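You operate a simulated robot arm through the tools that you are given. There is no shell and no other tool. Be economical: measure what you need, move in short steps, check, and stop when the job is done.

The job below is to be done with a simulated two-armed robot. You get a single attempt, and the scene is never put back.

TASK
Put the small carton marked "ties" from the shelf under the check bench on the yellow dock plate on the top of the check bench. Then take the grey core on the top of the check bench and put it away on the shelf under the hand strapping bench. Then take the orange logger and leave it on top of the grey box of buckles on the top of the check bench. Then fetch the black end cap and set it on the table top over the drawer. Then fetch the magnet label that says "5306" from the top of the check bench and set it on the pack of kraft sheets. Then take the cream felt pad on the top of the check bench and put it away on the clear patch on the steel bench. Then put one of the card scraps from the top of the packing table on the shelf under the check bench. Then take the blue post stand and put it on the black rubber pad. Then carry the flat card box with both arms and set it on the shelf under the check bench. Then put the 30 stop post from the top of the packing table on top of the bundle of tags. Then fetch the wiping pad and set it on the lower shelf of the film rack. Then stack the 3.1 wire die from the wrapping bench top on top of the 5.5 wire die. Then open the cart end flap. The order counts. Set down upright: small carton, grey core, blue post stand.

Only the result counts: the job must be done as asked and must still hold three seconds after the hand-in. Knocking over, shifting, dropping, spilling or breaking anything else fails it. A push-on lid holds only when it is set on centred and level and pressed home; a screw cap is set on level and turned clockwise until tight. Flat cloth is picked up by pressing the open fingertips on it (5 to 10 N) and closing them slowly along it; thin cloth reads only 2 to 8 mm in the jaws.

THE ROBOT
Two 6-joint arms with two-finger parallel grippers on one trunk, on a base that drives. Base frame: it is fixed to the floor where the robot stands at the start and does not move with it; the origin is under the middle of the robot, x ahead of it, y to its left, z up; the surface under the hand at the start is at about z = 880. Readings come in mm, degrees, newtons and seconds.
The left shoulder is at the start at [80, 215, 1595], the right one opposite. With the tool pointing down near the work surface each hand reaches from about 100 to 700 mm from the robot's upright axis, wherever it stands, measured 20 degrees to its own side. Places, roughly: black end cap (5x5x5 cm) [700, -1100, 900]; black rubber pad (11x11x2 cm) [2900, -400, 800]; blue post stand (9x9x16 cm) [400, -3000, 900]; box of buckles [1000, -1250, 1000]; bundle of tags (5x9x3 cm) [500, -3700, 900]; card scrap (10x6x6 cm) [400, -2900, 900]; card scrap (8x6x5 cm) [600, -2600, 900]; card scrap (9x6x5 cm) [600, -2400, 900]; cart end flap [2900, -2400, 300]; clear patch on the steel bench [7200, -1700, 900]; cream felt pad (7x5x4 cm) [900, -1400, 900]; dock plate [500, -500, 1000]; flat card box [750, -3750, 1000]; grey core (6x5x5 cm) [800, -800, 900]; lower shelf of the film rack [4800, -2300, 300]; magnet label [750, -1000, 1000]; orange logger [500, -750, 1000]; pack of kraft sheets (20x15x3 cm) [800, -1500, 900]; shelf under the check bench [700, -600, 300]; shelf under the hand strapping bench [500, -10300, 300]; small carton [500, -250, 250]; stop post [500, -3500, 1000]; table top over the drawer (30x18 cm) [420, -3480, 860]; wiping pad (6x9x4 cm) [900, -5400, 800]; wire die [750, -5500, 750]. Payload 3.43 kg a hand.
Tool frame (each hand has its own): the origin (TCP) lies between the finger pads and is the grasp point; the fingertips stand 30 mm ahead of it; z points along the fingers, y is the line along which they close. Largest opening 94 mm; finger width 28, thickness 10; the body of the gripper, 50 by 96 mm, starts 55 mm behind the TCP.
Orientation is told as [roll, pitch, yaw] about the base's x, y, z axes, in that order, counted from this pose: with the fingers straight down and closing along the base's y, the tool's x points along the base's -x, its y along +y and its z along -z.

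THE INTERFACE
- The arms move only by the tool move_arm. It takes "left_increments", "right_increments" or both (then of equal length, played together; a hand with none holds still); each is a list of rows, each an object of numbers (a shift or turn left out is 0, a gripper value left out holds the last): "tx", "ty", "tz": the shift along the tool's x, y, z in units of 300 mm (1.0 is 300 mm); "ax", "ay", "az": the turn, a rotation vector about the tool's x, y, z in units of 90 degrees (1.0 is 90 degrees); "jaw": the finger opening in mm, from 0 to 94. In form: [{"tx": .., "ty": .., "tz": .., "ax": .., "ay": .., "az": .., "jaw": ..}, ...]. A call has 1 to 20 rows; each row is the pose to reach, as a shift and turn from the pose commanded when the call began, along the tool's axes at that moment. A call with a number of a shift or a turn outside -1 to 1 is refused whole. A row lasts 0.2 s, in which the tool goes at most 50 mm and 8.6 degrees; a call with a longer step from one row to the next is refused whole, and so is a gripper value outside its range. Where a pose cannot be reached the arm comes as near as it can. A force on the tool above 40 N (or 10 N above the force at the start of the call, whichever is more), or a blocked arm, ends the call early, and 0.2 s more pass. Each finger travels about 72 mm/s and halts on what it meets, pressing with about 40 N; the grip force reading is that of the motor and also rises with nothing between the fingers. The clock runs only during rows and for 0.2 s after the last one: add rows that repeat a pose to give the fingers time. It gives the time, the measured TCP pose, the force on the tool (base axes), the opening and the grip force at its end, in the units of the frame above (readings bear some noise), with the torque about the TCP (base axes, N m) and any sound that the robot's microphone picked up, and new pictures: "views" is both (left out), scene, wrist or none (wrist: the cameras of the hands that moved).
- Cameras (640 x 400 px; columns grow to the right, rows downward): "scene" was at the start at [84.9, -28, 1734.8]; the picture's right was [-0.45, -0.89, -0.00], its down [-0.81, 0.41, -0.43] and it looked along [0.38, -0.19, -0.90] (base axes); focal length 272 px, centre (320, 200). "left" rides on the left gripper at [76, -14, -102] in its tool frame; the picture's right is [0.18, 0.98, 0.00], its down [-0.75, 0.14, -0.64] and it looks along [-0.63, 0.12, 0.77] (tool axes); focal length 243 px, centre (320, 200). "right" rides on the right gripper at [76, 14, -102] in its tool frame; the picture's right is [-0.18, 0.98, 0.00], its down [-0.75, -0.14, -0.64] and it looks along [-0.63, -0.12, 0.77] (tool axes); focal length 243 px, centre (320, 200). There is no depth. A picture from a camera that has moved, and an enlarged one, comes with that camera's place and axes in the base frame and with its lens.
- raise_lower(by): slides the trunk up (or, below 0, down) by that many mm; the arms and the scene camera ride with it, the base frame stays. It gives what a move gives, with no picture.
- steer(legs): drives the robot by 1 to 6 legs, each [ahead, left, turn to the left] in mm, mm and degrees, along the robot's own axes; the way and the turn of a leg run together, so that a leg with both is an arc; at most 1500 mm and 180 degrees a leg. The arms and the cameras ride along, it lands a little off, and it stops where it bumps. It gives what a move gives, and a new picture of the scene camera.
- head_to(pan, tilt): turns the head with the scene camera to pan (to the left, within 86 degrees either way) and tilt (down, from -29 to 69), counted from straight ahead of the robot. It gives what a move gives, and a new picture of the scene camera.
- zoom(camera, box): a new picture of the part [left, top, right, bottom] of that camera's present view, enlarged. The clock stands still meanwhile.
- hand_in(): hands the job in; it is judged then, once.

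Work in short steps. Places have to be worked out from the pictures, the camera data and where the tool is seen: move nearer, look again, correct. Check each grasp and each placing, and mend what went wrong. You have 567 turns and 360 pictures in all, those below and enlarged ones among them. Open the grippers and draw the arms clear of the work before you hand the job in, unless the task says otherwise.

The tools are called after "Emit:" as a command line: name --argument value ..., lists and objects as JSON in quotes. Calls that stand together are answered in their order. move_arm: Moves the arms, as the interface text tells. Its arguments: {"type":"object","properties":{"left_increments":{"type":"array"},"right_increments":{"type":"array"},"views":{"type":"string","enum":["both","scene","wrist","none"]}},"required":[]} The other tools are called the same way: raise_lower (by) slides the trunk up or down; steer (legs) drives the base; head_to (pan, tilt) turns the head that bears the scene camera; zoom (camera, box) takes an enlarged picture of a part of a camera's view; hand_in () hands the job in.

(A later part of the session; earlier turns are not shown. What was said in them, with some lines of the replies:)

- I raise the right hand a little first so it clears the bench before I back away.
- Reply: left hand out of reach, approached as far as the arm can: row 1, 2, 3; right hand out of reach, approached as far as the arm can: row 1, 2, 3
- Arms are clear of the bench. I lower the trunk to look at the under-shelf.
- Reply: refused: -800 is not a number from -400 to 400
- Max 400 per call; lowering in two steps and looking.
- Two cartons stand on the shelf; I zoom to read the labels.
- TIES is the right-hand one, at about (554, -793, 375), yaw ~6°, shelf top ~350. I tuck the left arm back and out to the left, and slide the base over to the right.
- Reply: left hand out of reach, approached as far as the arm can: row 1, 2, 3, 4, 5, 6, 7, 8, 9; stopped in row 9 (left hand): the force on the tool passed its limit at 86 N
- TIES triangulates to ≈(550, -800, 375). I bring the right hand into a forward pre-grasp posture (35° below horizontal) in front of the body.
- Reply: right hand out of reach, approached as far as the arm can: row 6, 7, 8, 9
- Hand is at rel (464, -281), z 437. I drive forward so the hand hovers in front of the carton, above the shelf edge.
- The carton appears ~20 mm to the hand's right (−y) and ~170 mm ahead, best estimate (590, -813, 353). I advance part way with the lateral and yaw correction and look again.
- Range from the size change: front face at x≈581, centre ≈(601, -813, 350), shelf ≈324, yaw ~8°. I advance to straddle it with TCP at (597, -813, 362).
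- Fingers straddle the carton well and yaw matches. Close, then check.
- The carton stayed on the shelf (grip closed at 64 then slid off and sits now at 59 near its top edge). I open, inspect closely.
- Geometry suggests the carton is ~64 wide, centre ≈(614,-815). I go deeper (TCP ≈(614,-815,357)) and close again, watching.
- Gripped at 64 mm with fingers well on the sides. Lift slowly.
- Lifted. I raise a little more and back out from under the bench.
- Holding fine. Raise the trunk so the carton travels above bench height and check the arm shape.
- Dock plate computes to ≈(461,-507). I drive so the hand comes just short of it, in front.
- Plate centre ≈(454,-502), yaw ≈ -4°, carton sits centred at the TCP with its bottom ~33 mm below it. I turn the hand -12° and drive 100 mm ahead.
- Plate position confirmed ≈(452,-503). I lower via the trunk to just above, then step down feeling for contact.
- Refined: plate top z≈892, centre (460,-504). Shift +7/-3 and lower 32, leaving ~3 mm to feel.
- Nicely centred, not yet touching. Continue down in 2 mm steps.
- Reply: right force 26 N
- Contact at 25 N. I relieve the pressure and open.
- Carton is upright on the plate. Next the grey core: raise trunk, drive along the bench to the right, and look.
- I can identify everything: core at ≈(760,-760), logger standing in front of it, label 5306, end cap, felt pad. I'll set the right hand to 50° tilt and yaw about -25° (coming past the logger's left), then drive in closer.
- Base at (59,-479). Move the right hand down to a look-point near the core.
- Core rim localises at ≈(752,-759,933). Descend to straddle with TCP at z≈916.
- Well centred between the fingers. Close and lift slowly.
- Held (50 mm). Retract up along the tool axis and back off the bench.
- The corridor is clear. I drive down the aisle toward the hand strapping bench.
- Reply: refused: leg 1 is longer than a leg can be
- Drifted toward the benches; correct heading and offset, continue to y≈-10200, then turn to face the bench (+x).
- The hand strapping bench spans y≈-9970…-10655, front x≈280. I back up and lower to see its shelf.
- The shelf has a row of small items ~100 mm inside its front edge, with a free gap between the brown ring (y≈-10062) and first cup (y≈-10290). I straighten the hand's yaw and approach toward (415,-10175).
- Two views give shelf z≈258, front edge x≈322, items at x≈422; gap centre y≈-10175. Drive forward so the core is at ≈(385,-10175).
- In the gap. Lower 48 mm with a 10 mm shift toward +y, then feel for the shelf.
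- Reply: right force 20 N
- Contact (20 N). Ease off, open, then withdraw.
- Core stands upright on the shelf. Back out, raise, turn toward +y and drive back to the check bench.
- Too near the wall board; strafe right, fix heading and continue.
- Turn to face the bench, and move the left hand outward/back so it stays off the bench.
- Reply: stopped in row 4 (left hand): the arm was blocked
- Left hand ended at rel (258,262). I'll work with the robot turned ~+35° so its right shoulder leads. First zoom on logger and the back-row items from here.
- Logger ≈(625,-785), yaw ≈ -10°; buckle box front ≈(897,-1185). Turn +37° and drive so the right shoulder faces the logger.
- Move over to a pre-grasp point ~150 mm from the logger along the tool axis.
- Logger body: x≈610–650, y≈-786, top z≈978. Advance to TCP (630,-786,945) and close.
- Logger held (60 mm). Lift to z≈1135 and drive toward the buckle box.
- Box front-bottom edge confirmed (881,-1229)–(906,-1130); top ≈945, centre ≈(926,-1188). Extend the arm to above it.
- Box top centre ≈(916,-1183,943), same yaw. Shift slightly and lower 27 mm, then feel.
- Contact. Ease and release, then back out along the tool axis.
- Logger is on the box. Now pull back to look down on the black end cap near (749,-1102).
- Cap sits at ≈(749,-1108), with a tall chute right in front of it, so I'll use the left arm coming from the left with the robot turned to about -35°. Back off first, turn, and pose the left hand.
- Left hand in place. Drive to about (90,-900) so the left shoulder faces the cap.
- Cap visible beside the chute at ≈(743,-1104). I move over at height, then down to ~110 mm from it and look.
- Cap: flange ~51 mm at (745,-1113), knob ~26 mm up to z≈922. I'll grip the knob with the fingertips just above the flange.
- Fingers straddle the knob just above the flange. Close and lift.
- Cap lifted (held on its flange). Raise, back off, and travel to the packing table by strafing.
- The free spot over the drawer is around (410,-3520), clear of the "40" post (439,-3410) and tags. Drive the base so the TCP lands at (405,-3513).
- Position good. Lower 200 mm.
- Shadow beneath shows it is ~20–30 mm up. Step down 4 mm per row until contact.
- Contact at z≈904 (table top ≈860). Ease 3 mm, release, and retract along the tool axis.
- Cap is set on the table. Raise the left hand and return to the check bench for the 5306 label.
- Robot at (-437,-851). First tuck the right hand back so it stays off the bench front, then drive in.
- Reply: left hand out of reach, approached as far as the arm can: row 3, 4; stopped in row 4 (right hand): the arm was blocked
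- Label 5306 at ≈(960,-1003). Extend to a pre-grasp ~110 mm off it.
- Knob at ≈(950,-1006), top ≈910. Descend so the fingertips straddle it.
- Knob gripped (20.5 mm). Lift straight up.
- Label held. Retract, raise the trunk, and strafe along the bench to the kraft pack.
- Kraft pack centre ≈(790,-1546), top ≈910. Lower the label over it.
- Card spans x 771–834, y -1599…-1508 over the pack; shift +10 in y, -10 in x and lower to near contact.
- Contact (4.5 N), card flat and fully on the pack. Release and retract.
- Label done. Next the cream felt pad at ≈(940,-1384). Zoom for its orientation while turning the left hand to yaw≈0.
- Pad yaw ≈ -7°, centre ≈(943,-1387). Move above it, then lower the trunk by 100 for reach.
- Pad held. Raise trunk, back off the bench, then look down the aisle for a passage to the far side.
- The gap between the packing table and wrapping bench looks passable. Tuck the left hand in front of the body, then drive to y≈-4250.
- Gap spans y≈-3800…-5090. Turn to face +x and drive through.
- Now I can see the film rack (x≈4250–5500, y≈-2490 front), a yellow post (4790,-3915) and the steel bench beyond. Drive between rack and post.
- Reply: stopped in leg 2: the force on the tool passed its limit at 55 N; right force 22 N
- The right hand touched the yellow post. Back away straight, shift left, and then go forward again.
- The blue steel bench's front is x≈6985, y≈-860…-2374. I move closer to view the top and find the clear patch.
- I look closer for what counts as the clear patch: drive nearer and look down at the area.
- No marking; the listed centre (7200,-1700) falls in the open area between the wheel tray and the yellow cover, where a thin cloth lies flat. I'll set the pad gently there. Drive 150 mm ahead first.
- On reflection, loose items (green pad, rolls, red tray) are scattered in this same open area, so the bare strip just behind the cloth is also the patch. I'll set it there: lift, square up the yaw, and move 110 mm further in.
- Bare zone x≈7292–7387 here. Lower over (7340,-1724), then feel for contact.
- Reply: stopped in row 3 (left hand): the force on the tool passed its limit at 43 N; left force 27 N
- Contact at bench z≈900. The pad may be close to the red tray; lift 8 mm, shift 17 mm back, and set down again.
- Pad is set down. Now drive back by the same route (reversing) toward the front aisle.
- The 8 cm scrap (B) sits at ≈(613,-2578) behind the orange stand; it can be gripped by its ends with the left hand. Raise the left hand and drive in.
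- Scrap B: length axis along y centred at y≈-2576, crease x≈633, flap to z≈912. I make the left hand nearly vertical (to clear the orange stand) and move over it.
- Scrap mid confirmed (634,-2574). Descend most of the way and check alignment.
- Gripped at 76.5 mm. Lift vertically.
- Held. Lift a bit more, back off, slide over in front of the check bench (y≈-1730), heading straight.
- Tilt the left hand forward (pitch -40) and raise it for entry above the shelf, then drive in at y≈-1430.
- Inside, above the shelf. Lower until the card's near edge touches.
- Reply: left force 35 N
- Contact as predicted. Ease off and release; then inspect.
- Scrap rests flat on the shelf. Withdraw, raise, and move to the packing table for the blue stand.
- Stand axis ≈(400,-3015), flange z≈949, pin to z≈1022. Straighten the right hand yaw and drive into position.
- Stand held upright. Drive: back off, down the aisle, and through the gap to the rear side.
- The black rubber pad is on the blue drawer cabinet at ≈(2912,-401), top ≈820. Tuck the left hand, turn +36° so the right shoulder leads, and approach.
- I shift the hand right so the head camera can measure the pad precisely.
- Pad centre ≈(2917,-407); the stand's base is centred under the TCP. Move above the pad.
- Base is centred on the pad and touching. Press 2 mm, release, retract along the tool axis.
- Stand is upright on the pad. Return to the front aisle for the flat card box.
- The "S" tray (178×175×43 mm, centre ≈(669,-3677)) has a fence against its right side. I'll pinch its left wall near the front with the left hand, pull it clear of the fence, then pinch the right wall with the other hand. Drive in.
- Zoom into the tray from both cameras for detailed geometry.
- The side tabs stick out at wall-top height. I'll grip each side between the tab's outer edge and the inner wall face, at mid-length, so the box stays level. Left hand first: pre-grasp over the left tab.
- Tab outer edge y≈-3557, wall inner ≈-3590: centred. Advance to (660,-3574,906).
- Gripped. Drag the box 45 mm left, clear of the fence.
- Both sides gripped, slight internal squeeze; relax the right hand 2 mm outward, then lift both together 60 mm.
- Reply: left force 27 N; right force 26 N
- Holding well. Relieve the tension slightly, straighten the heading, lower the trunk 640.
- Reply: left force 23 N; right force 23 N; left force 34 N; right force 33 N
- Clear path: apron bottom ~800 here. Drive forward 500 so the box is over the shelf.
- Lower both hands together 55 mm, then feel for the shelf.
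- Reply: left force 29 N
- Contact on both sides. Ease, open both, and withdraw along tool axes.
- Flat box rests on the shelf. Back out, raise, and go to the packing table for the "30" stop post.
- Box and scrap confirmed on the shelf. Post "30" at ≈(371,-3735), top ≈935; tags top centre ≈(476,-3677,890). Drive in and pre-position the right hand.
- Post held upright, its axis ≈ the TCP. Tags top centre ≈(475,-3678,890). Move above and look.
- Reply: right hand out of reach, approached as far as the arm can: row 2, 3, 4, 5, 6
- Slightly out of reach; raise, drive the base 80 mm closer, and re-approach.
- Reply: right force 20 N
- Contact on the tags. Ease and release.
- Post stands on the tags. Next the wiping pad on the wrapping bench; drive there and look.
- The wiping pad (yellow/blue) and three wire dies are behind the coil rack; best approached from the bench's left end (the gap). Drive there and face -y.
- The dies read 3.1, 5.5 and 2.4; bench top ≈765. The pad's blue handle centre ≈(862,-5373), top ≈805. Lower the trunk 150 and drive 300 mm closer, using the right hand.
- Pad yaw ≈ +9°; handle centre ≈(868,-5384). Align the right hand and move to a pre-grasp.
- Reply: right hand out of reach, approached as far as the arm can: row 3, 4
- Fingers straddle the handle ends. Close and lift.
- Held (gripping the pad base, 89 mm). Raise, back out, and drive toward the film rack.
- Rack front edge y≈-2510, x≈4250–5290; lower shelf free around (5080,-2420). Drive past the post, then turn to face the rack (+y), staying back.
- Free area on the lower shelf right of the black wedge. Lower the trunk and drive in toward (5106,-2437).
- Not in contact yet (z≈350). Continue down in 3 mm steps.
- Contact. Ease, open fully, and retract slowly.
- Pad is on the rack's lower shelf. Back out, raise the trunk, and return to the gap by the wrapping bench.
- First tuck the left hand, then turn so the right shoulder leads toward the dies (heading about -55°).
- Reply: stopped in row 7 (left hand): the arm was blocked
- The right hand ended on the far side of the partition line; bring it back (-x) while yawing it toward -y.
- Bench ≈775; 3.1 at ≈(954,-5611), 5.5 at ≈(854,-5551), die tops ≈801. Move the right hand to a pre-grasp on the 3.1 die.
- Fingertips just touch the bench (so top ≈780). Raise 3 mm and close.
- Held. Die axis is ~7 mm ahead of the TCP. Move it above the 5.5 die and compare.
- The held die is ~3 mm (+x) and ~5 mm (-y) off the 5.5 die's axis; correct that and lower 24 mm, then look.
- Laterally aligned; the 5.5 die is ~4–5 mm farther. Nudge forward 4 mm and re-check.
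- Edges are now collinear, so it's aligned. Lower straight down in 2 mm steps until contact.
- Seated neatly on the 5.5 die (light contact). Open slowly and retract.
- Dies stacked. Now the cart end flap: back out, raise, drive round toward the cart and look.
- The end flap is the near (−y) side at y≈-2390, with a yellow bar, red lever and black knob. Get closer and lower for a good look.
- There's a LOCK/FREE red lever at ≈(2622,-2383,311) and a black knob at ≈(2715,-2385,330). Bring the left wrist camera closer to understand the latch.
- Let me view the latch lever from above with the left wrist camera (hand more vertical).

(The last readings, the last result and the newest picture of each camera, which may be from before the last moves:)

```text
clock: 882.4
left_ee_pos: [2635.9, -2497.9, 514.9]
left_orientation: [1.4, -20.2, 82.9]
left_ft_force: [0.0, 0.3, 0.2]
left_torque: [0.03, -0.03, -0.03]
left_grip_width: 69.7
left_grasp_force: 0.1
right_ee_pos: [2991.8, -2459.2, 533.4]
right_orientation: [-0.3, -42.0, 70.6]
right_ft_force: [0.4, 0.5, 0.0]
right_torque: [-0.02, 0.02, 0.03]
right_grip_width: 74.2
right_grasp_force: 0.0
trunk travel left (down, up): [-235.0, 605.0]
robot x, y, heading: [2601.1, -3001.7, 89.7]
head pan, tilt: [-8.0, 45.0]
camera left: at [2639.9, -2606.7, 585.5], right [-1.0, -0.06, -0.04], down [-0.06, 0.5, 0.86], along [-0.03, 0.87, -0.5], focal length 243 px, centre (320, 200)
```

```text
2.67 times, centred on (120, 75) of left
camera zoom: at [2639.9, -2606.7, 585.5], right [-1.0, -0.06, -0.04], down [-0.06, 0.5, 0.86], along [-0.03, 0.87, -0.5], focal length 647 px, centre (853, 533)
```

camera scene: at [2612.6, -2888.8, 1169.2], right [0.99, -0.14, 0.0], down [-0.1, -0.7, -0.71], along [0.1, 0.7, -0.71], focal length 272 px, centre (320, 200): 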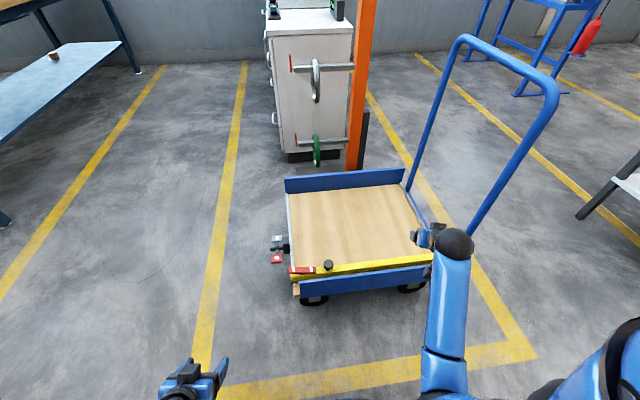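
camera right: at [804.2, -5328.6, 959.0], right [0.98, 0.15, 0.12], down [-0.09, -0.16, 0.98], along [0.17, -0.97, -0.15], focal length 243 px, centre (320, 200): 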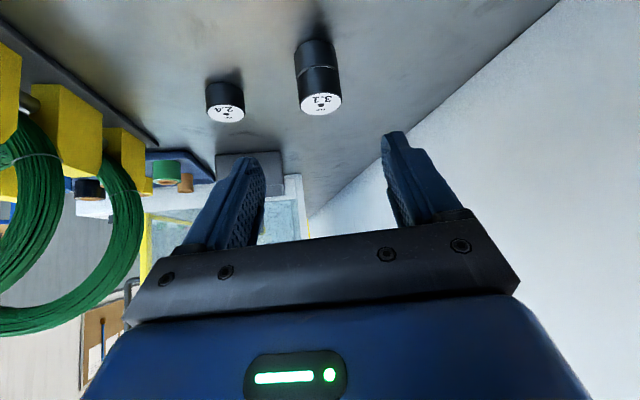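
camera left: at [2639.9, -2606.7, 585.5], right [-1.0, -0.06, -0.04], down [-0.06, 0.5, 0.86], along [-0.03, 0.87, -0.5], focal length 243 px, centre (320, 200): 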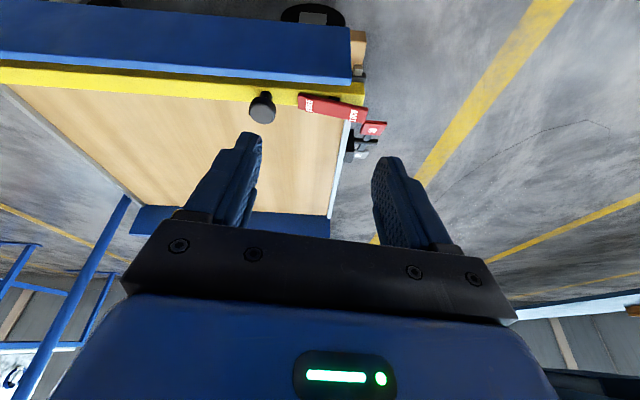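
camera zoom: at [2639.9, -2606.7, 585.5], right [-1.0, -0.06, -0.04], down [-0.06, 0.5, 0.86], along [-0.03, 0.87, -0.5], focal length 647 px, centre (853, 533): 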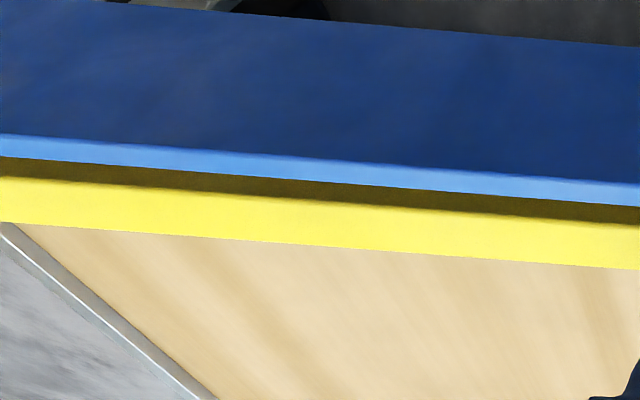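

Emit:
move_arm --right_increments '[{"tx": 0.0975, "ty": -0.046, "tz": -0.088}, {"tx": 0.195, "ty": -0.092, "tz": -0.175}, {"tx": 0.2925, "ty": -0.139, "tz": -0.263}, {"tx": 0.39, "ty": -0.185, "tz": -0.35}, {"tx": 0.4875, "ty": -0.231, "tz": -0.438}, {"tx": 0.585, "ty": -0.277, "tz": -0.526}, {"tx": 0.585, "ty": -0.277, "tz": -0.526}]' --views "scene"

Emit:
zoom --camera "scene" --box '[280, 220, 460, 320]'

Emit:
zoom --camera "right" --box '[0, 0, 640, 400]'

```text
clock: 883.8
left_ee_pos: [2636.2, -2498.1, 511.6]
left_orientation: [1.5, -20.1, 82.9]
left_ft_force: [0.6, 1.1, -0.2]
left_torque: [-0.04, 0.02, -0.02]
left_grip_width: 69.9
left_grasp_force: 0.0
right_ee_pos: [2967.8, -2604.2, 581.2]
right_orientation: [-7.4, -49.4, 89.7]
right_ft_force: [-0.1, -0.8, -0.6]
right_torque: [0.01, 0.03, 0.01]
right_grip_width: 74.4
right_grasp_force: 0.0
right hand out of reach, approached as far as the arm can: row 6
trunk travel left (down, up): [-235.0, 605.0]
robot x, y, heading: [2601.8, -2999.5, 90.0]
head pan, tilt: [-8.0, 45.0]
stopped in row 6 (right hand): the arm was blocked; the commanded pose is now the measured one
camera scene: at [2613.2, -2889.1, 1167.9], right [0.99, -0.14, 0.0], down [-0.1, -0.7, -0.71], along [0.1, 0.7, -0.71], focal length 272 px, centre (320, 200)
```

scene: 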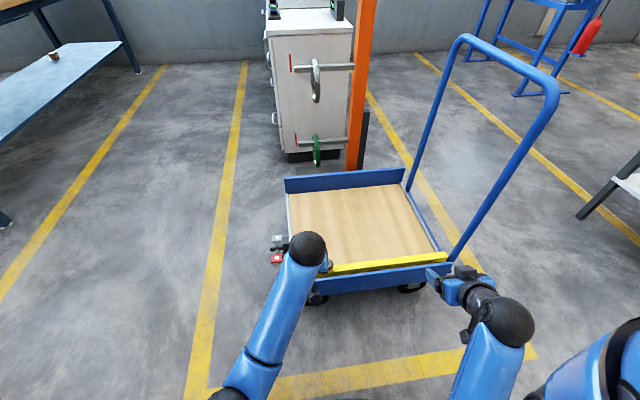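

```text
3.56 times, centred on (370, 270) of scene
camera zoom: at [2613.2, -2889.1, 1167.9], right [0.99, -0.14, 0.0], down [-0.1, -0.7, -0.71], along [0.1, 0.7, -0.71], focal length 966 px, centre (142, -49)
```

zoom: 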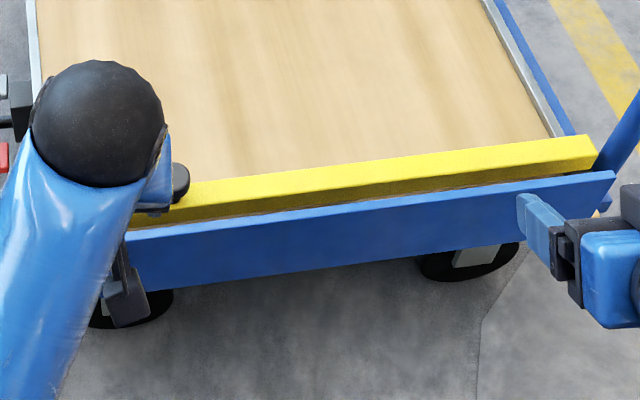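

```text
1.00 times, centred on (320, 200) of right (not enlarged: the box is as wide or as high as the picture)
camera zoom: at [2938.8, -2727.7, 586.9], right [-0.97, 0.22, 0.06], down [0.06, -0.01, 1.0], along [0.22, 0.97, 0.0], focal length 243 px, centre (320, 200)
```

zoom: 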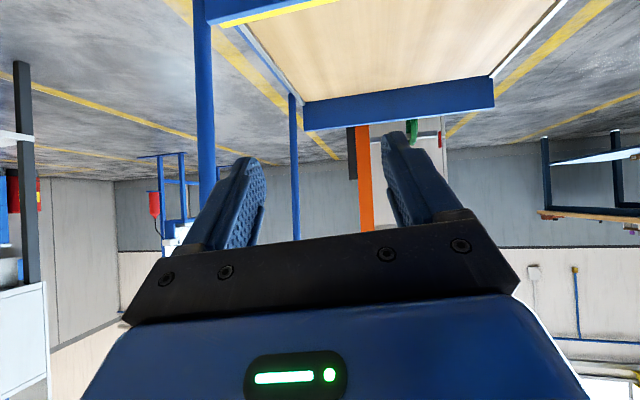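

I'll feel out how it moves by gripping the black knob. Shift the base right, and bring the left hand above the knob.

Emit:
steer --legs '[[0, -120, 0]]'

Emit:
move_arm --left_increments '[{"tz": -0.01, "ty": 0.04, "tx": -0.1}, {"tz": 0.04, "ty": 0.08, "tx": -0.2}, {"tz": 0.1, "ty": 0.12, "tx": -0.24}, {"tz": 0.2, "ty": 0.14, "tx": -0.24}, {"tz": 0.3, "ty": 0.14, "tx": -0.24}, {"tz": 0.3, "ty": 0.14, "tx": -0.24}]' --views "wrist"

```text
clock: 885.0
left_ee_pos: [2756.4, -2498.5, 515.0]
left_orientation: [1.4, -20.3, 82.9]
left_ft_force: [0.0, 0.4, 0.0]
left_torque: [-0.02, 0.0, 0.02]
left_grip_width: 70.0
left_grasp_force: 0.1
right_ee_pos: [3088.5, -2605.9, 583.5]
right_orientation: [-7.6, -49.7, 89.5]
right_ft_force: [0.5, 0.0, 0.0]
right_torque: [0.0, 0.0, 0.01]
right_grip_width: 74.0
right_grasp_force: 0.0
trunk travel left (down, up): [-235.0, 605.0]
robot x, y, heading: [2722.3, -2997.9, 90.2]
head pan, tilt: [-8.0, 45.0]
camera scene: at [2733.6, -2889.5, 1168.9], right [0.99, -0.14, 0.0], down [-0.1, -0.7, -0.71], along [0.1, 0.7, -0.71], focal length 272 px, centre (320, 200)
```

scene: 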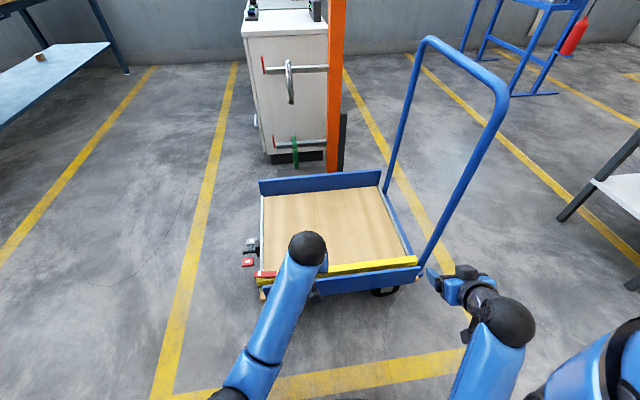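

```text
clock: 886.4
left_ee_pos: [2724.8, -2391.7, 456.7]
left_orientation: [1.4, -20.2, 82.9]
left_ft_force: [0.1, -0.9, -0.7]
left_torque: [-0.01, -0.04, 0.02]
left_grip_width: 69.9
left_grasp_force: 0.0
right_ee_pos: [3087.3, -2604.7, 584.6]
right_orientation: [-8.0, -49.7, 89.8]
right_ft_force: [0.4, -0.4, -0.2]
right_torque: [-0.03, -0.01, 0.03]
right_grip_width: 74.0
right_grasp_force: 0.1
trunk travel left (down, up): [-235.0, 605.0]
robot x, y, heading: [2716.9, -2999.2, 89.9]
head pan, tilt: [-8.0, 45.0]
camera left: at [2727.7, -2500.5, 526.4], right [-1.0, -0.06, -0.04], down [-0.07, 0.5, 0.87], along [-0.03, 0.87, -0.5], focal length 243 px, centre (320, 200)
```

left: 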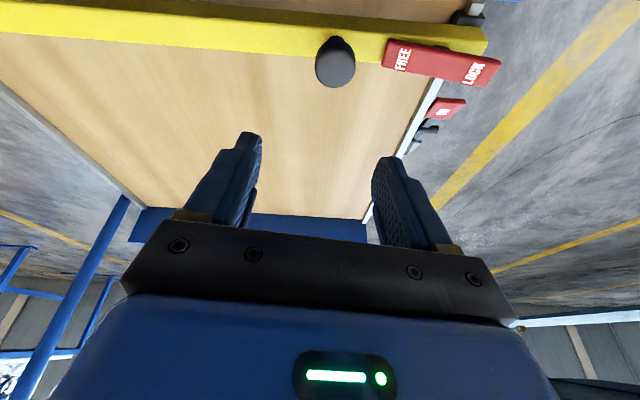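

Emit:
move_arm --left_increments '[{"tx": 0.042, "ty": 0.011, "tz": 0.127}, {"tx": 0.085, "ty": 0.021, "tz": 0.253}, {"tx": 0.127, "ty": 0.032, "tz": 0.38}, {"tx": 0.127, "ty": 0.032, "tz": 0.38}]' --views "wrist"

```text
clock: 887.4
left_ee_pos: [2707.8, -2388.7, 336.7]
left_orientation: [1.4, -20.1, 82.9]
left_ft_force: [-0.6, -0.2, 0.2]
left_torque: [0.02, 0.06, -0.01]
left_grip_width: 69.9
left_grasp_force: 0.1
right_ee_pos: [3086.4, -2604.7, 585.2]
right_orientation: [-7.9, -49.8, 89.8]
right_ft_force: [0.0, -0.7, 0.1]
right_torque: [-0.01, 0.01, 0.01]
right_grip_width: 74.0
right_grasp_force: 0.0
trunk travel left (down, up): [-235.0, 605.0]
robot x, y, heading: [2718.2, -2996.6, 89.7]
head pan, tilt: [-8.0, 45.0]
camera left: at [2711.7, -2497.3, 406.9], right [-1.0, -0.06, -0.04], down [-0.07, 0.5, 0.87], along [-0.03, 0.87, -0.5], focal length 243 px, centre (320, 200)
```

left: 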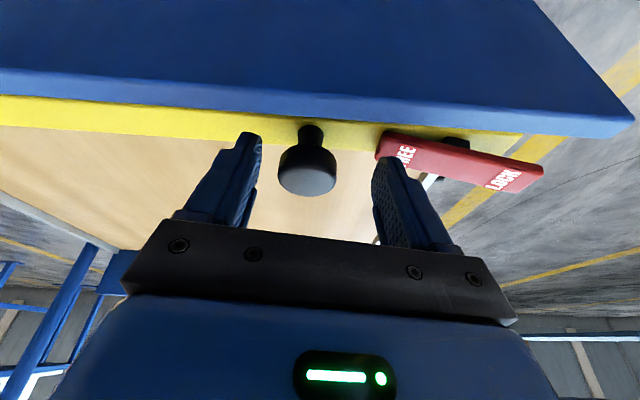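

Emit:
move_arm --left_increments '[{"ty": -0.02}, {"ty": -0.02, "jaw": 45}, {"ty": -0.02, "jaw": 15}, {"ty": -0.02, "jaw": 15}, {"ty": -0.02, "jaw": 15}, {"ty": -0.02, "jaw": 15}]' --views "wrist"

```text
clock: 888.8
left_ee_pos: [2715.2, -2390.2, 336.9]
left_orientation: [1.5, -20.1, 83.0]
left_ft_force: [-3.1, 0.4, -0.8]
left_torque: [0.17, 0.17, -0.12]
left_grip_width: 35.2
left_grasp_force: 44.9
right_ee_pos: [3086.9, -2604.1, 584.3]
right_orientation: [-7.9, -49.8, 89.7]
right_ft_force: [-0.4, 0.2, 0.5]
right_torque: [-0.01, 0.01, -0.02]
right_grip_width: 73.6
right_grasp_force: 0.0
trunk travel left (down, up): [-235.0, 605.0]
robot x, y, heading: [2717.1, -3002.2, 90.0]
head pan, tilt: [-8.0, 45.0]
camera left: at [2718.2, -2498.2, 406.9], right [-1.0, -0.06, -0.04], down [-0.06, 0.5, 0.87], along [-0.03, 0.87, -0.5], focal length 243 px, centre (320, 200)
```

left: 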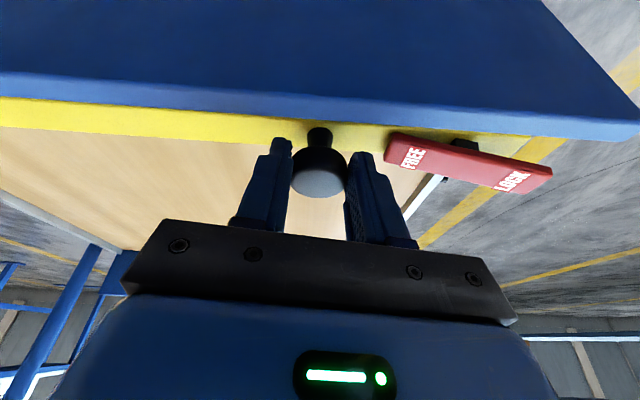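

Knob gripped. Test: small upward pull of 6 mm and read the force.

Emit:
move_arm --left_increments '[{"tx": -0.0035, "tz": -0.0094}, {"tx": -0.0069, "tz": -0.0188}, {"tx": -0.0069, "tz": -0.0188}]' --views "none"

```text
clock: 889.6
left_ee_pos: [2715.9, -2390.6, 339.4]
left_orientation: [1.4, -19.9, 83.2]
left_ft_force: [-16.0, 13.6, -21.0]
left_torque: [-0.12, 0.4, 0.07]
left_grip_width: 34.8
left_grasp_force: 45.2
right_ee_pos: [3084.9, -2601.9, 583.4]
right_orientation: [-8.0, -49.8, 89.9]
right_ft_force: [0.7, -1.0, 0.5]
right_torque: [0.02, 0.02, 0.0]
right_grip_width: 73.9
right_grasp_force: 0.1
trunk travel left (down, up): [-235.0, 605.0]
robot x, y, heading: [2718.1, -2999.2, 89.9]
head pan, tilt: [-8.0, 45.0]
```

Upward is resisted. Return and test pulling toward the robot (-y), then pushing inward (+y).

Emit:
move_arm --left_increments '[{"tx": 0.0069, "tz": 0.0188}, {"tx": 0.0069, "tz": 0.0188}, {"tx": 0.0255, "tz": 0.012}, {"tx": 0.0255, "tz": 0.012}]' --views "none"

Emit:
move_arm --left_increments '[{"tx": -0.0186, "tz": 0.0068}, {"tx": -0.0186, "tz": 0.0068}, {"tx": -0.0372, "tz": 0.0136}, {"tx": -0.0372, "tz": 0.0136}]' --views "none"

```text
clock: 890.7
left_ee_pos: [2715.0, -2391.8, 340.9]
left_orientation: [1.5, -20.9, 83.0]
left_ft_force: [-0.6, 5.1, -2.7]
left_torque: [-0.12, -0.11, -0.04]
left_grip_width: 34.6
left_grasp_force: 44.8
right_ee_pos: [3087.7, -2602.0, 584.4]
right_orientation: [-7.9, -49.8, 89.9]
right_ft_force: [-0.3, 0.2, 0.1]
right_torque: [0.04, 0.0, 0.0]
right_grip_width: 74.0
right_grasp_force: 0.0
trunk travel left (down, up): [-235.0, 605.0]
robot x, y, heading: [2722.6, -2998.3, 89.9]
head pan, tilt: [-8.0, 45.0]
stopped in row 4 (left hand): the force on the tool passed its limit at 41 N (the readings are from after the stop); the commanded pose is now the measured one
```

```text
clock: 891.7
left_ee_pos: [2715.3, -2379.8, 339.4]
left_orientation: [1.6, -20.7, 83.0]
left_ft_force: [-10.5, 0.0, -7.6]
left_torque: [0.2, 0.29, -0.13]
left_grip_width: 34.7
left_grasp_force: 44.9
right_ee_pos: [3085.4, -2602.6, 584.7]
right_orientation: [-8.0, -49.8, 89.9]
right_ft_force: [0.9, 0.6, 0.8]
right_torque: [0.01, -0.02, -0.03]
right_grip_width: 73.7
right_grasp_force: 0.1
trunk travel left (down, up): [-235.0, 605.0]
robot x, y, heading: [2722.9, -2998.8, 90.0]
head pan, tilt: [-8.0, 45.0]
```

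It moved 12 mm inward (+y) with no resistance. Check with a picture whether the bar itself moved.

Emit:
zoom --camera "left" --box '[0, 0, 640, 400]'

Emit:
zoom --camera "scene" --box '[240, 240, 440, 310]'

```text
1.00 times, centred on (320, 200) of left (not enlarged: the box is as wide or as high as the picture)
camera zoom: at [2718.8, -2489.3, 409.1], right [-1.0, -0.06, -0.04], down [-0.06, 0.49, 0.87], along [-0.04, 0.87, -0.49], focal length 243 px, centre (320, 200)
```

zoom: 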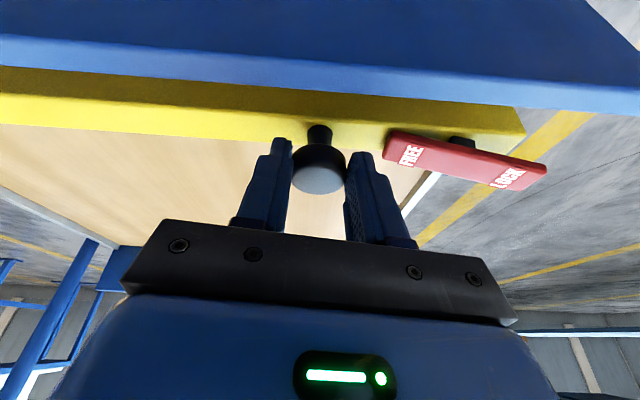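

```text
3.20 times, centred on (340, 275) of scene
camera zoom: at [2731.6, -2887.7, 1169.2], right [0.99, -0.14, 0.0], down [-0.1, -0.7, -0.71], along [0.1, 0.7, -0.71], focal length 870 px, centre (256, -40)
```

zoom: 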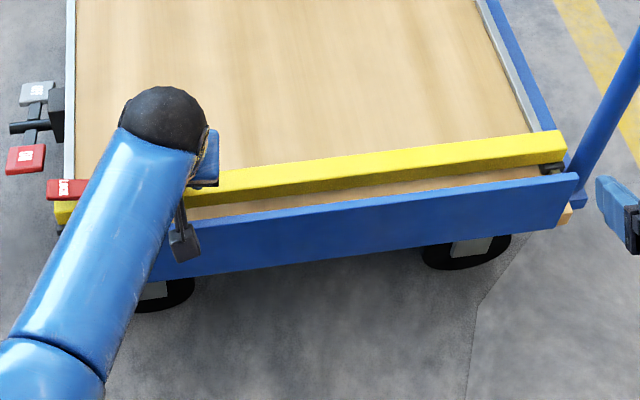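

The yellow bar swings inward about a low hinge along x. Continue along an arc in steps, watching the forces.

Emit:
move_arm --left_increments '[{"tx": -0.0155, "tz": 0.017}, {"tx": -0.0309, "tz": 0.0337}, {"tx": -0.043, "tz": 0.053}, {"tx": -0.0556, "tz": 0.072}, {"tx": -0.0556, "tz": 0.072}]' --views "wrist"

```text
clock: 892.5
left_ee_pos: [2714.4, -2358.0, 339.2]
left_orientation: [1.7, -21.8, 83.2]
left_ft_force: [-3.5, -1.3, 13.6]
left_torque: [-1.12, 0.25, -0.03]
left_grip_width: 35.1
left_grasp_force: 44.9
right_ee_pos: [3083.8, -2602.2, 585.0]
right_orientation: [-8.0, -49.9, 89.9]
right_ft_force: [0.1, 0.6, -0.7]
right_torque: [-0.03, 0.05, 0.0]
right_grip_width: 73.9
right_grasp_force: 0.0
trunk travel left (down, up): [-235.0, 605.0]
robot x, y, heading: [2720.4, -2999.1, 90.3]
head pan, tilt: [-8.0, 45.0]
stopped in row 3 (left hand): the force on the tool passed its limit at 43 N (the readings are from after the stop); the commanded pose is now the measured one
camera left: at [2719.2, -2468.3, 406.6], right [-1.0, -0.07, -0.04], down [-0.07, 0.47, 0.88], along [-0.04, 0.88, -0.47], focal length 243 px, centre (320, 200)
```

left: 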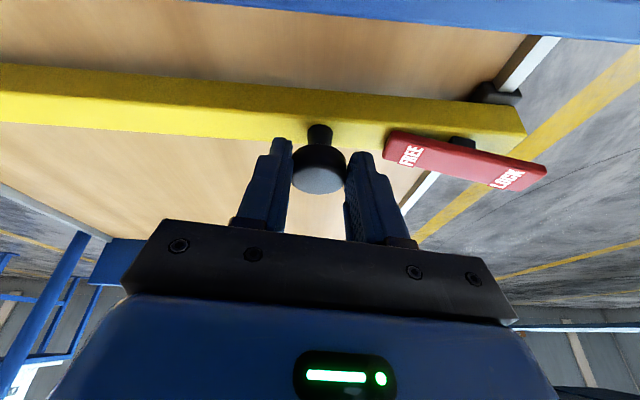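

The bar slides horizontally along the deck rails – it is a sliding load bar, not the flap. I put it back to where it was (against its end stop).

Emit:
move_arm --left_increments '[{"tx": 0.025, "tz": -0.01}, {"tx": 0.05, "tz": -0.02}, {"tx": 0.075, "tz": -0.03}, {"tx": 0.096, "tz": -0.0385}, {"tx": 0.096, "tz": -0.0385}]' --views "wrist"

```text
clock: 893.7
left_ee_pos: [2715.0, -2389.3, 340.5]
left_orientation: [1.4, -21.9, 83.3]
left_ft_force: [10.2, 1.3, 20.0]
left_torque: [1.54, -0.66, -0.07]
left_grip_width: 34.6
left_grasp_force: 45.1
right_ee_pos: [3086.3, -2603.3, 587.2]
right_orientation: [-8.0, -50.0, 89.9]
right_ft_force: [0.5, 0.4, 0.3]
right_torque: [-0.01, 0.0, -0.01]
right_grip_width: 74.3
right_grasp_force: 0.0
trunk travel left (down, up): [-235.0, 605.0]
robot x, y, heading: [2718.4, -2997.5, 90.1]
head pan, tilt: [-8.0, 45.0]
camera left: at [2718.6, -2499.9, 406.4], right [-1.0, -0.06, -0.04], down [-0.07, 0.47, 0.88], along [-0.03, 0.88, -0.47], focal length 243 px, centre (320, 200)
```

left: 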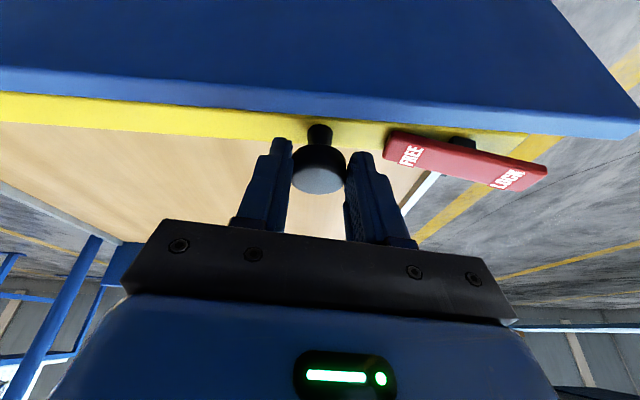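

The bar is back in place. Release the knob, lift away, and reposition the robot to the cart's left-front (heading 0) so the left hand can straddle the blue flap's top edge.

Emit:
move_arm --left_increments '[{"jaw": 50}, {"jaw": 60}, {"jaw": 60}]' --views "none"

Emit:
move_arm --left_increments '[{"tz": -0.1}, {"tz": -0.2}, {"tz": -0.32}, {"tz": -0.44}, {"tz": -0.56}]' --views "wrist"

```text
clock: 894.5
left_ee_pos: [2712.9, -2389.0, 336.1]
left_orientation: [1.7, -21.5, 83.3]
left_ft_force: [0.1, -0.3, -0.3]
left_torque: [0.01, 0.01, -0.01]
left_grip_width: 60.3
left_grasp_force: 0.1
right_ee_pos: [3085.6, -2601.4, 585.0]
right_orientation: [-8.0, -50.0, 90.0]
right_ft_force: [-0.7, 0.2, 0.5]
right_torque: [-0.02, -0.01, -0.01]
right_grip_width: 74.0
right_grasp_force: 0.0
trunk travel left (down, up): [-235.0, 605.0]
robot x, y, heading: [2721.1, -2998.8, 90.0]
head pan, tilt: [-8.0, 45.0]
```

```text
clock: 895.7
left_ee_pos: [2706.5, -2451.2, 493.6]
left_orientation: [1.8, -21.5, 83.2]
left_ft_force: [0.3, -1.1, 0.2]
left_torque: [0.0, -0.01, 0.0]
left_grip_width: 60.1
left_grasp_force: 0.0
right_ee_pos: [3084.4, -2602.7, 586.5]
right_orientation: [-8.0, -49.9, 90.0]
right_ft_force: [0.3, 0.8, -0.6]
right_torque: [0.01, -0.01, 0.02]
right_grip_width: 74.0
right_grasp_force: 0.0
trunk travel left (down, up): [-235.0, 605.0]
robot x, y, heading: [2720.9, -2998.8, 90.1]
head pan, tilt: [-8.0, 45.0]
camera left: at [2711.2, -2562.2, 560.9], right [-1.0, -0.06, -0.04], down [-0.07, 0.48, 0.88], along [-0.04, 0.88, -0.48], focal length 243 px, centre (320, 200)
```

left: 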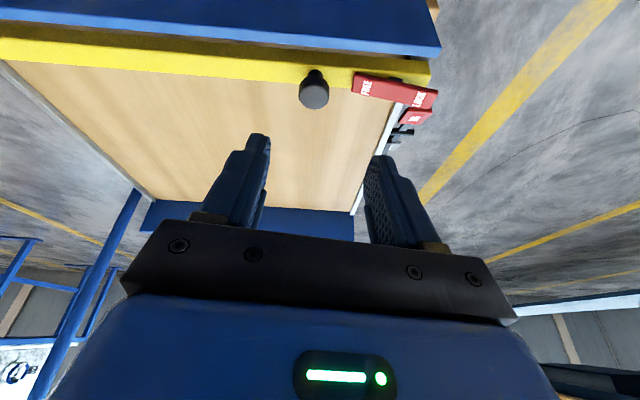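

I'll hook the flap's top edge from inside with the closed left fingers and pull it outward. Shift right to the flap's middle and make the fingers vertical.

Emit:
steer --legs '[[0, -140, 0]]'

Emit:
move_arm --left_increments '[{"ay": 0.08, "jaw": 0}, {"ay": 0.16, "jaw": 0}, {"ay": 0.239, "jaw": 0}, {"ay": 0.239, "jaw": 0}]' --views "both"

```text
clock: 897.0
left_ee_pos: [2852.2, -2451.1, 493.5]
left_orientation: [1.8, -21.4, 83.2]
left_ft_force: [0.1, -0.2, 0.1]
left_torque: [0.03, 0.01, 0.0]
left_grip_width: 60.1
left_grasp_force: 0.0
right_ee_pos: [3229.4, -2601.1, 585.2]
right_orientation: [-7.9, -49.8, 90.0]
right_ft_force: [-0.7, 0.7, -0.4]
right_torque: [-0.01, -0.03, 0.01]
right_grip_width: 74.0
right_grasp_force: 0.0
trunk travel left (down, up): [-235.0, 605.0]
robot x, y, heading: [2862.5, -2998.2, 90.1]
head pan, tilt: [-8.0, 45.0]
camera scene: at [2875.9, -2888.3, 1169.3], right [0.99, -0.14, 0.0], down [-0.1, -0.7, -0.71], along [0.1, 0.7, -0.71], focal length 272 px, centre (320, 200)
```

scene: 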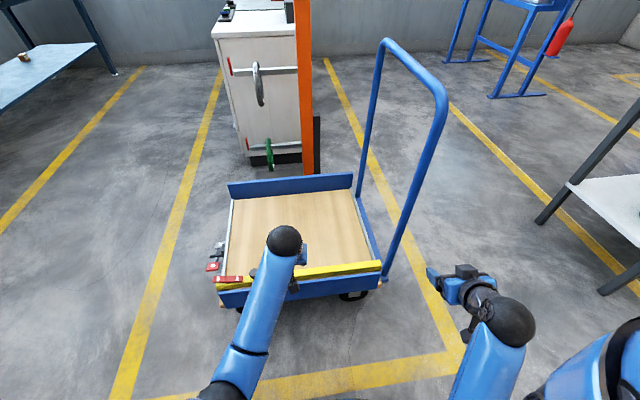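

```text
clock: 898.0
left_ee_pos: [2850.1, -2450.7, 493.3]
left_orientation: [1.4, 0.0, 83.9]
left_ft_force: [-0.2, 0.1, -0.6]
left_torque: [0.0, -0.02, 0.01]
left_grip_width: 0.0
left_grasp_force: 33.0
right_ee_pos: [3227.4, -2602.1, 586.6]
right_orientation: [-8.1, -49.9, 90.0]
right_ft_force: [0.2, 0.0, -0.3]
right_torque: [-0.01, -0.04, 0.02]
right_grip_width: 74.1
right_grasp_force: 0.0
trunk travel left (down, up): [-235.0, 605.0]
robot x, y, heading: [2861.8, -2998.0, 90.3]
head pan, tilt: [-8.0, 45.0]
camera scene: at [2874.7, -2888.4, 1169.4], right [0.99, -0.14, 0.0], down [-0.1, -0.7, -0.71], along [0.1, 0.7, -0.71], focal length 272 px, centre (320, 200)
camera left: at [2858.8, -2529.3, 596.0], right [-1.0, -0.08, 0.03], down [-0.04, 0.76, 0.65], along [-0.07, 0.64, -0.76], focal length 243 px, centre (320, 200)
```

scene: 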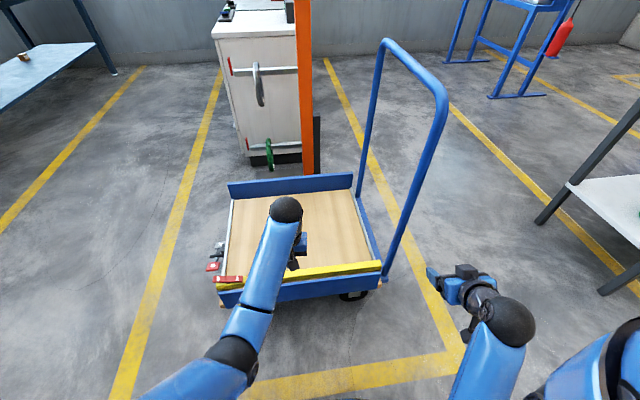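
left: 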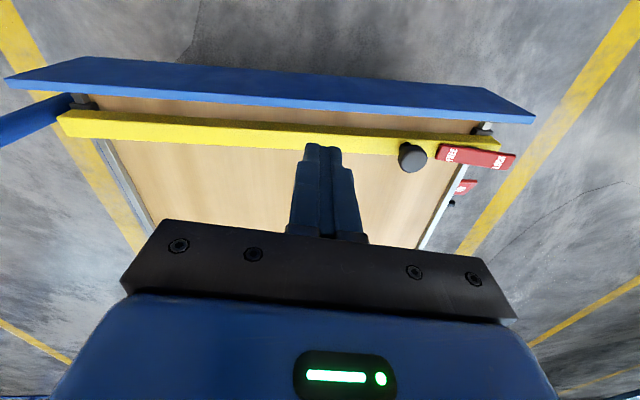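

Now it's clear: the blue flap's inner top edge is near y≈-2445, with a ~40 mm gap to the yellow bar. Insert the closed fingertips into that gap.

Emit:
move_arm --left_increments '[{"tx": -0.11, "ty": 0.011, "tz": 0.05}, {"tx": -0.11, "ty": 0.011, "tz": 0.2}, {"tx": -0.11, "ty": 0.011, "tz": 0.36}, {"tx": -0.11, "ty": 0.011, "tz": 0.46}, {"tx": -0.11, "ty": 0.011, "tz": 0.55}, {"tx": -0.11, "ty": 0.011, "tz": 0.55}]' --views "wrist"

```text
clock: 899.5
left_ee_pos: [2845.0, -2418.8, 327.9]
left_orientation: [1.5, 0.0, 83.9]
left_ft_force: [-1.2, 0.6, -0.4]
left_torque: [-0.01, -0.01, 0.0]
left_grip_width: 0.0
left_grasp_force: 33.5
right_ee_pos: [3229.1, -2601.4, 585.4]
right_orientation: [-8.0, -49.9, 90.0]
right_ft_force: [0.5, -0.1, -0.4]
right_torque: [-0.01, 0.01, -0.01]
right_grip_width: 73.9
right_grasp_force: 0.0
trunk travel left (down, up): [-235.0, 605.0]
robot x, y, heading: [2866.6, -3000.8, 90.1]
head pan, tilt: [-8.0, 45.0]
camera left: at [2854.4, -2496.4, 430.8], right [-1.0, -0.08, 0.03], down [-0.04, 0.76, 0.65], along [-0.07, 0.64, -0.76], focal length 243 px, centre (320, 200)
```

left: 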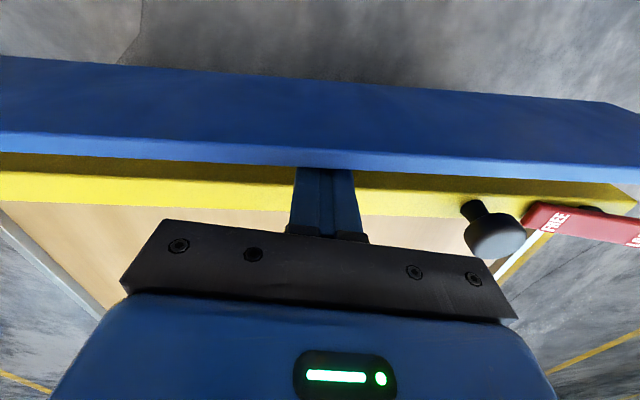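

Fingers are in the gap. Pull outward (-y) 20 mm and read the force.

Emit:
move_arm --left_increments '[{"tx": 0.022}, {"tx": 0.044}, {"tx": 0.067}, {"tx": 0.067}]' --views "wrist"

```text
clock: 900.5
left_ee_pos: [2843.8, -2436.9, 327.9]
left_orientation: [1.5, -0.1, 83.9]
left_ft_force: [0.0, -0.7, 0.4]
left_torque: [-0.01, 0.01, -0.02]
left_grip_width: 0.2
left_grasp_force: 33.4
right_ee_pos: [3229.5, -2601.7, 584.6]
right_orientation: [-8.0, -49.9, 90.1]
right_ft_force: [-0.3, -0.1, -0.5]
right_torque: [0.0, 0.01, -0.02]
right_grip_width: 74.0
right_grasp_force: 0.1
trunk travel left (down, up): [-235.0, 605.0]
robot x, y, heading: [2860.9, -2997.8, 90.3]
head pan, tilt: [-8.0, 45.0]
camera left: at [2852.6, -2515.6, 430.5], right [-1.0, -0.08, 0.03], down [-0.04, 0.76, 0.65], along [-0.07, 0.64, -0.76], focal length 243 px, centre (320, 200)
```

left: 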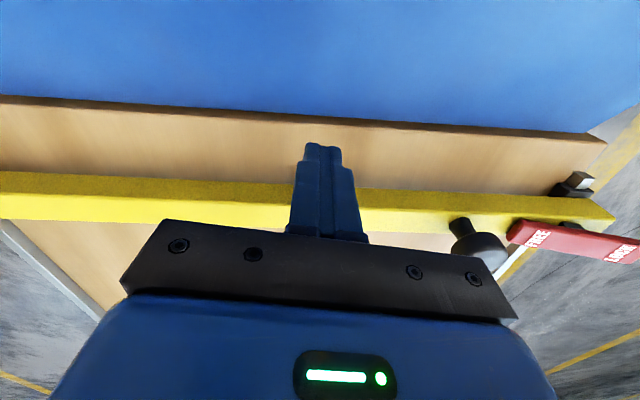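

The flap swung out by itself. Look from the head camera.

Emit:
move_arm --left_increments '[{"tz": -0.15}, {"tz": -0.3}, {"tz": -0.5, "tx": 0.1}, {"tz": -0.55, "tx": 0.25}, {"tz": -0.55, "tx": 0.4}]' --views "scene"

Emit:
zoom --camera "scene" --box '[190, 220, 430, 330]'

```text
refused: row 3 steps farther than a row can; nothing moved
```

```text
2.67 times, centred on (310, 275) of scene
camera zoom: at [2874.8, -2888.2, 1169.4], right [0.99, -0.14, 0.0], down [-0.1, -0.7, -0.71], along [0.1, 0.7, -0.71], focal length 725 px, centre (347, 0)
```

zoom: 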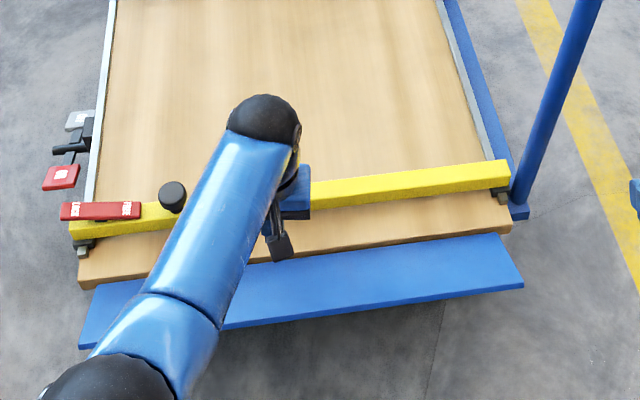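

The flap is fully open, lying outward. Retract the left arm clear and open both grippers.

Emit:
move_arm --left_increments '[{"tz": -0.15}, {"tz": -0.3}, {"tz": -0.45}, {"tz": -0.5, "tx": 0.12}, {"tz": -0.5, "tx": 0.26, "jaw": 60}, {"tz": -0.5, "tx": 0.4, "jaw": 90}, {"tz": -0.5, "tx": 0.4, "jaw": 90}]' --views "none"

Emit:
steer --legs '[[-450, 0, 0]]'

Emit:
zoom --camera "scene" --box '[220, 100, 420, 240]'

```text
clock: 902.0
left_ee_pos: [2838.6, -2551.0, 450.9]
left_orientation: [1.5, -0.1, 83.9]
left_ft_force: [0.0, 0.2, 0.4]
left_torque: [0.02, 0.0, 0.05]
left_grip_width: 89.8
left_grasp_force: 0.1
left hand out of reach, approached as far as the arm can: row 5, 6, 7
right_ee_pos: [3227.0, -2601.3, 584.8]
right_orientation: [-8.0, -49.8, 90.1]
right_ft_force: [-0.5, -0.6, -0.1]
right_torque: [-0.01, 0.0, 0.0]
right_grip_width: 73.9
right_grasp_force: 0.0
trunk travel left (down, up): [-235.0, 605.0]
robot x, y, heading: [2862.6, -2999.8, 90.2]
head pan, tilt: [-8.0, 45.0]
```

```text
clock: 904.8
left_ee_pos: [2841.3, -3008.7, 452.6]
left_orientation: [1.5, -0.2, 83.4]
left_ft_force: [-0.2, 0.2, 1.2]
left_torque: [-0.03, -0.01, 0.01]
left_grip_width: 89.8
left_grasp_force: 0.2
right_ee_pos: [3230.1, -3061.5, 584.8]
right_orientation: [-8.0, -49.9, 89.4]
right_ft_force: [0.3, -0.4, -0.7]
right_torque: [0.0, 0.02, -0.03]
right_grip_width: 73.9
right_grasp_force: 0.0
trunk travel left (down, up): [-235.0, 605.0]
robot x, y, heading: [2864.0, -3455.2, 89.6]
head pan, tilt: [-8.0, 45.0]
camera scene: at [2874.7, -3345.6, 1169.4], right [0.99, -0.14, 0.0], down [-0.1, -0.7, -0.71], along [0.1, 0.7, -0.71], focal length 272 px, centre (320, 200)
```

scene: 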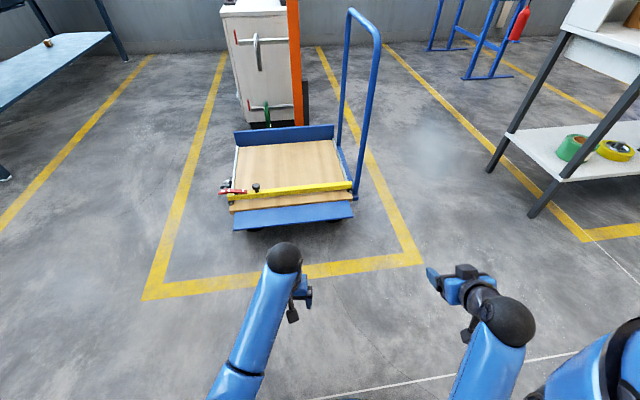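

```text
2.86 times, centred on (320, 170) of scene
camera zoom: at [2874.7, -3345.6, 1169.4], right [0.99, -0.14, 0.0], down [-0.1, -0.7, -0.71], along [0.1, 0.7, -0.71], focal length 777 px, centre (320, 286)
```

zoom: 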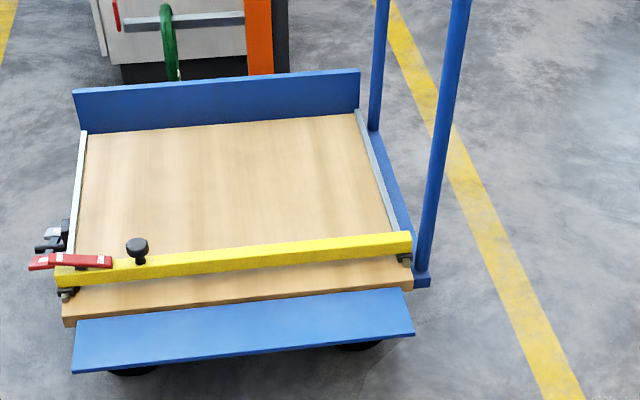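

All steps done, arms clear, grippers open. Handing in.

Emit:
hand_in

```text
The job is handed in.
```

I carried out all 13 steps in the order asked and handed the job in with both grippers open and the arms clear. I don't have the judge's result.

Three points could count against the result:

- **Felt pad:** no clear patch was marked on the steel bench, and a blue cloth covered the listed centre. I set the pad on bare bench just behind the cloth, in front of the red tray, at about (7330, -1725).
- **Cart load bar:** I first took the yellow sliding bar for the flap and moved it about 30 mm. I slid it back to within about 1 mm of where it was, then opened the blue end flap.
- **Yellow post:** the right hand touched a yellow floor post with about 55 N on the first trip to the steel bench. I saw no sign that it moved.
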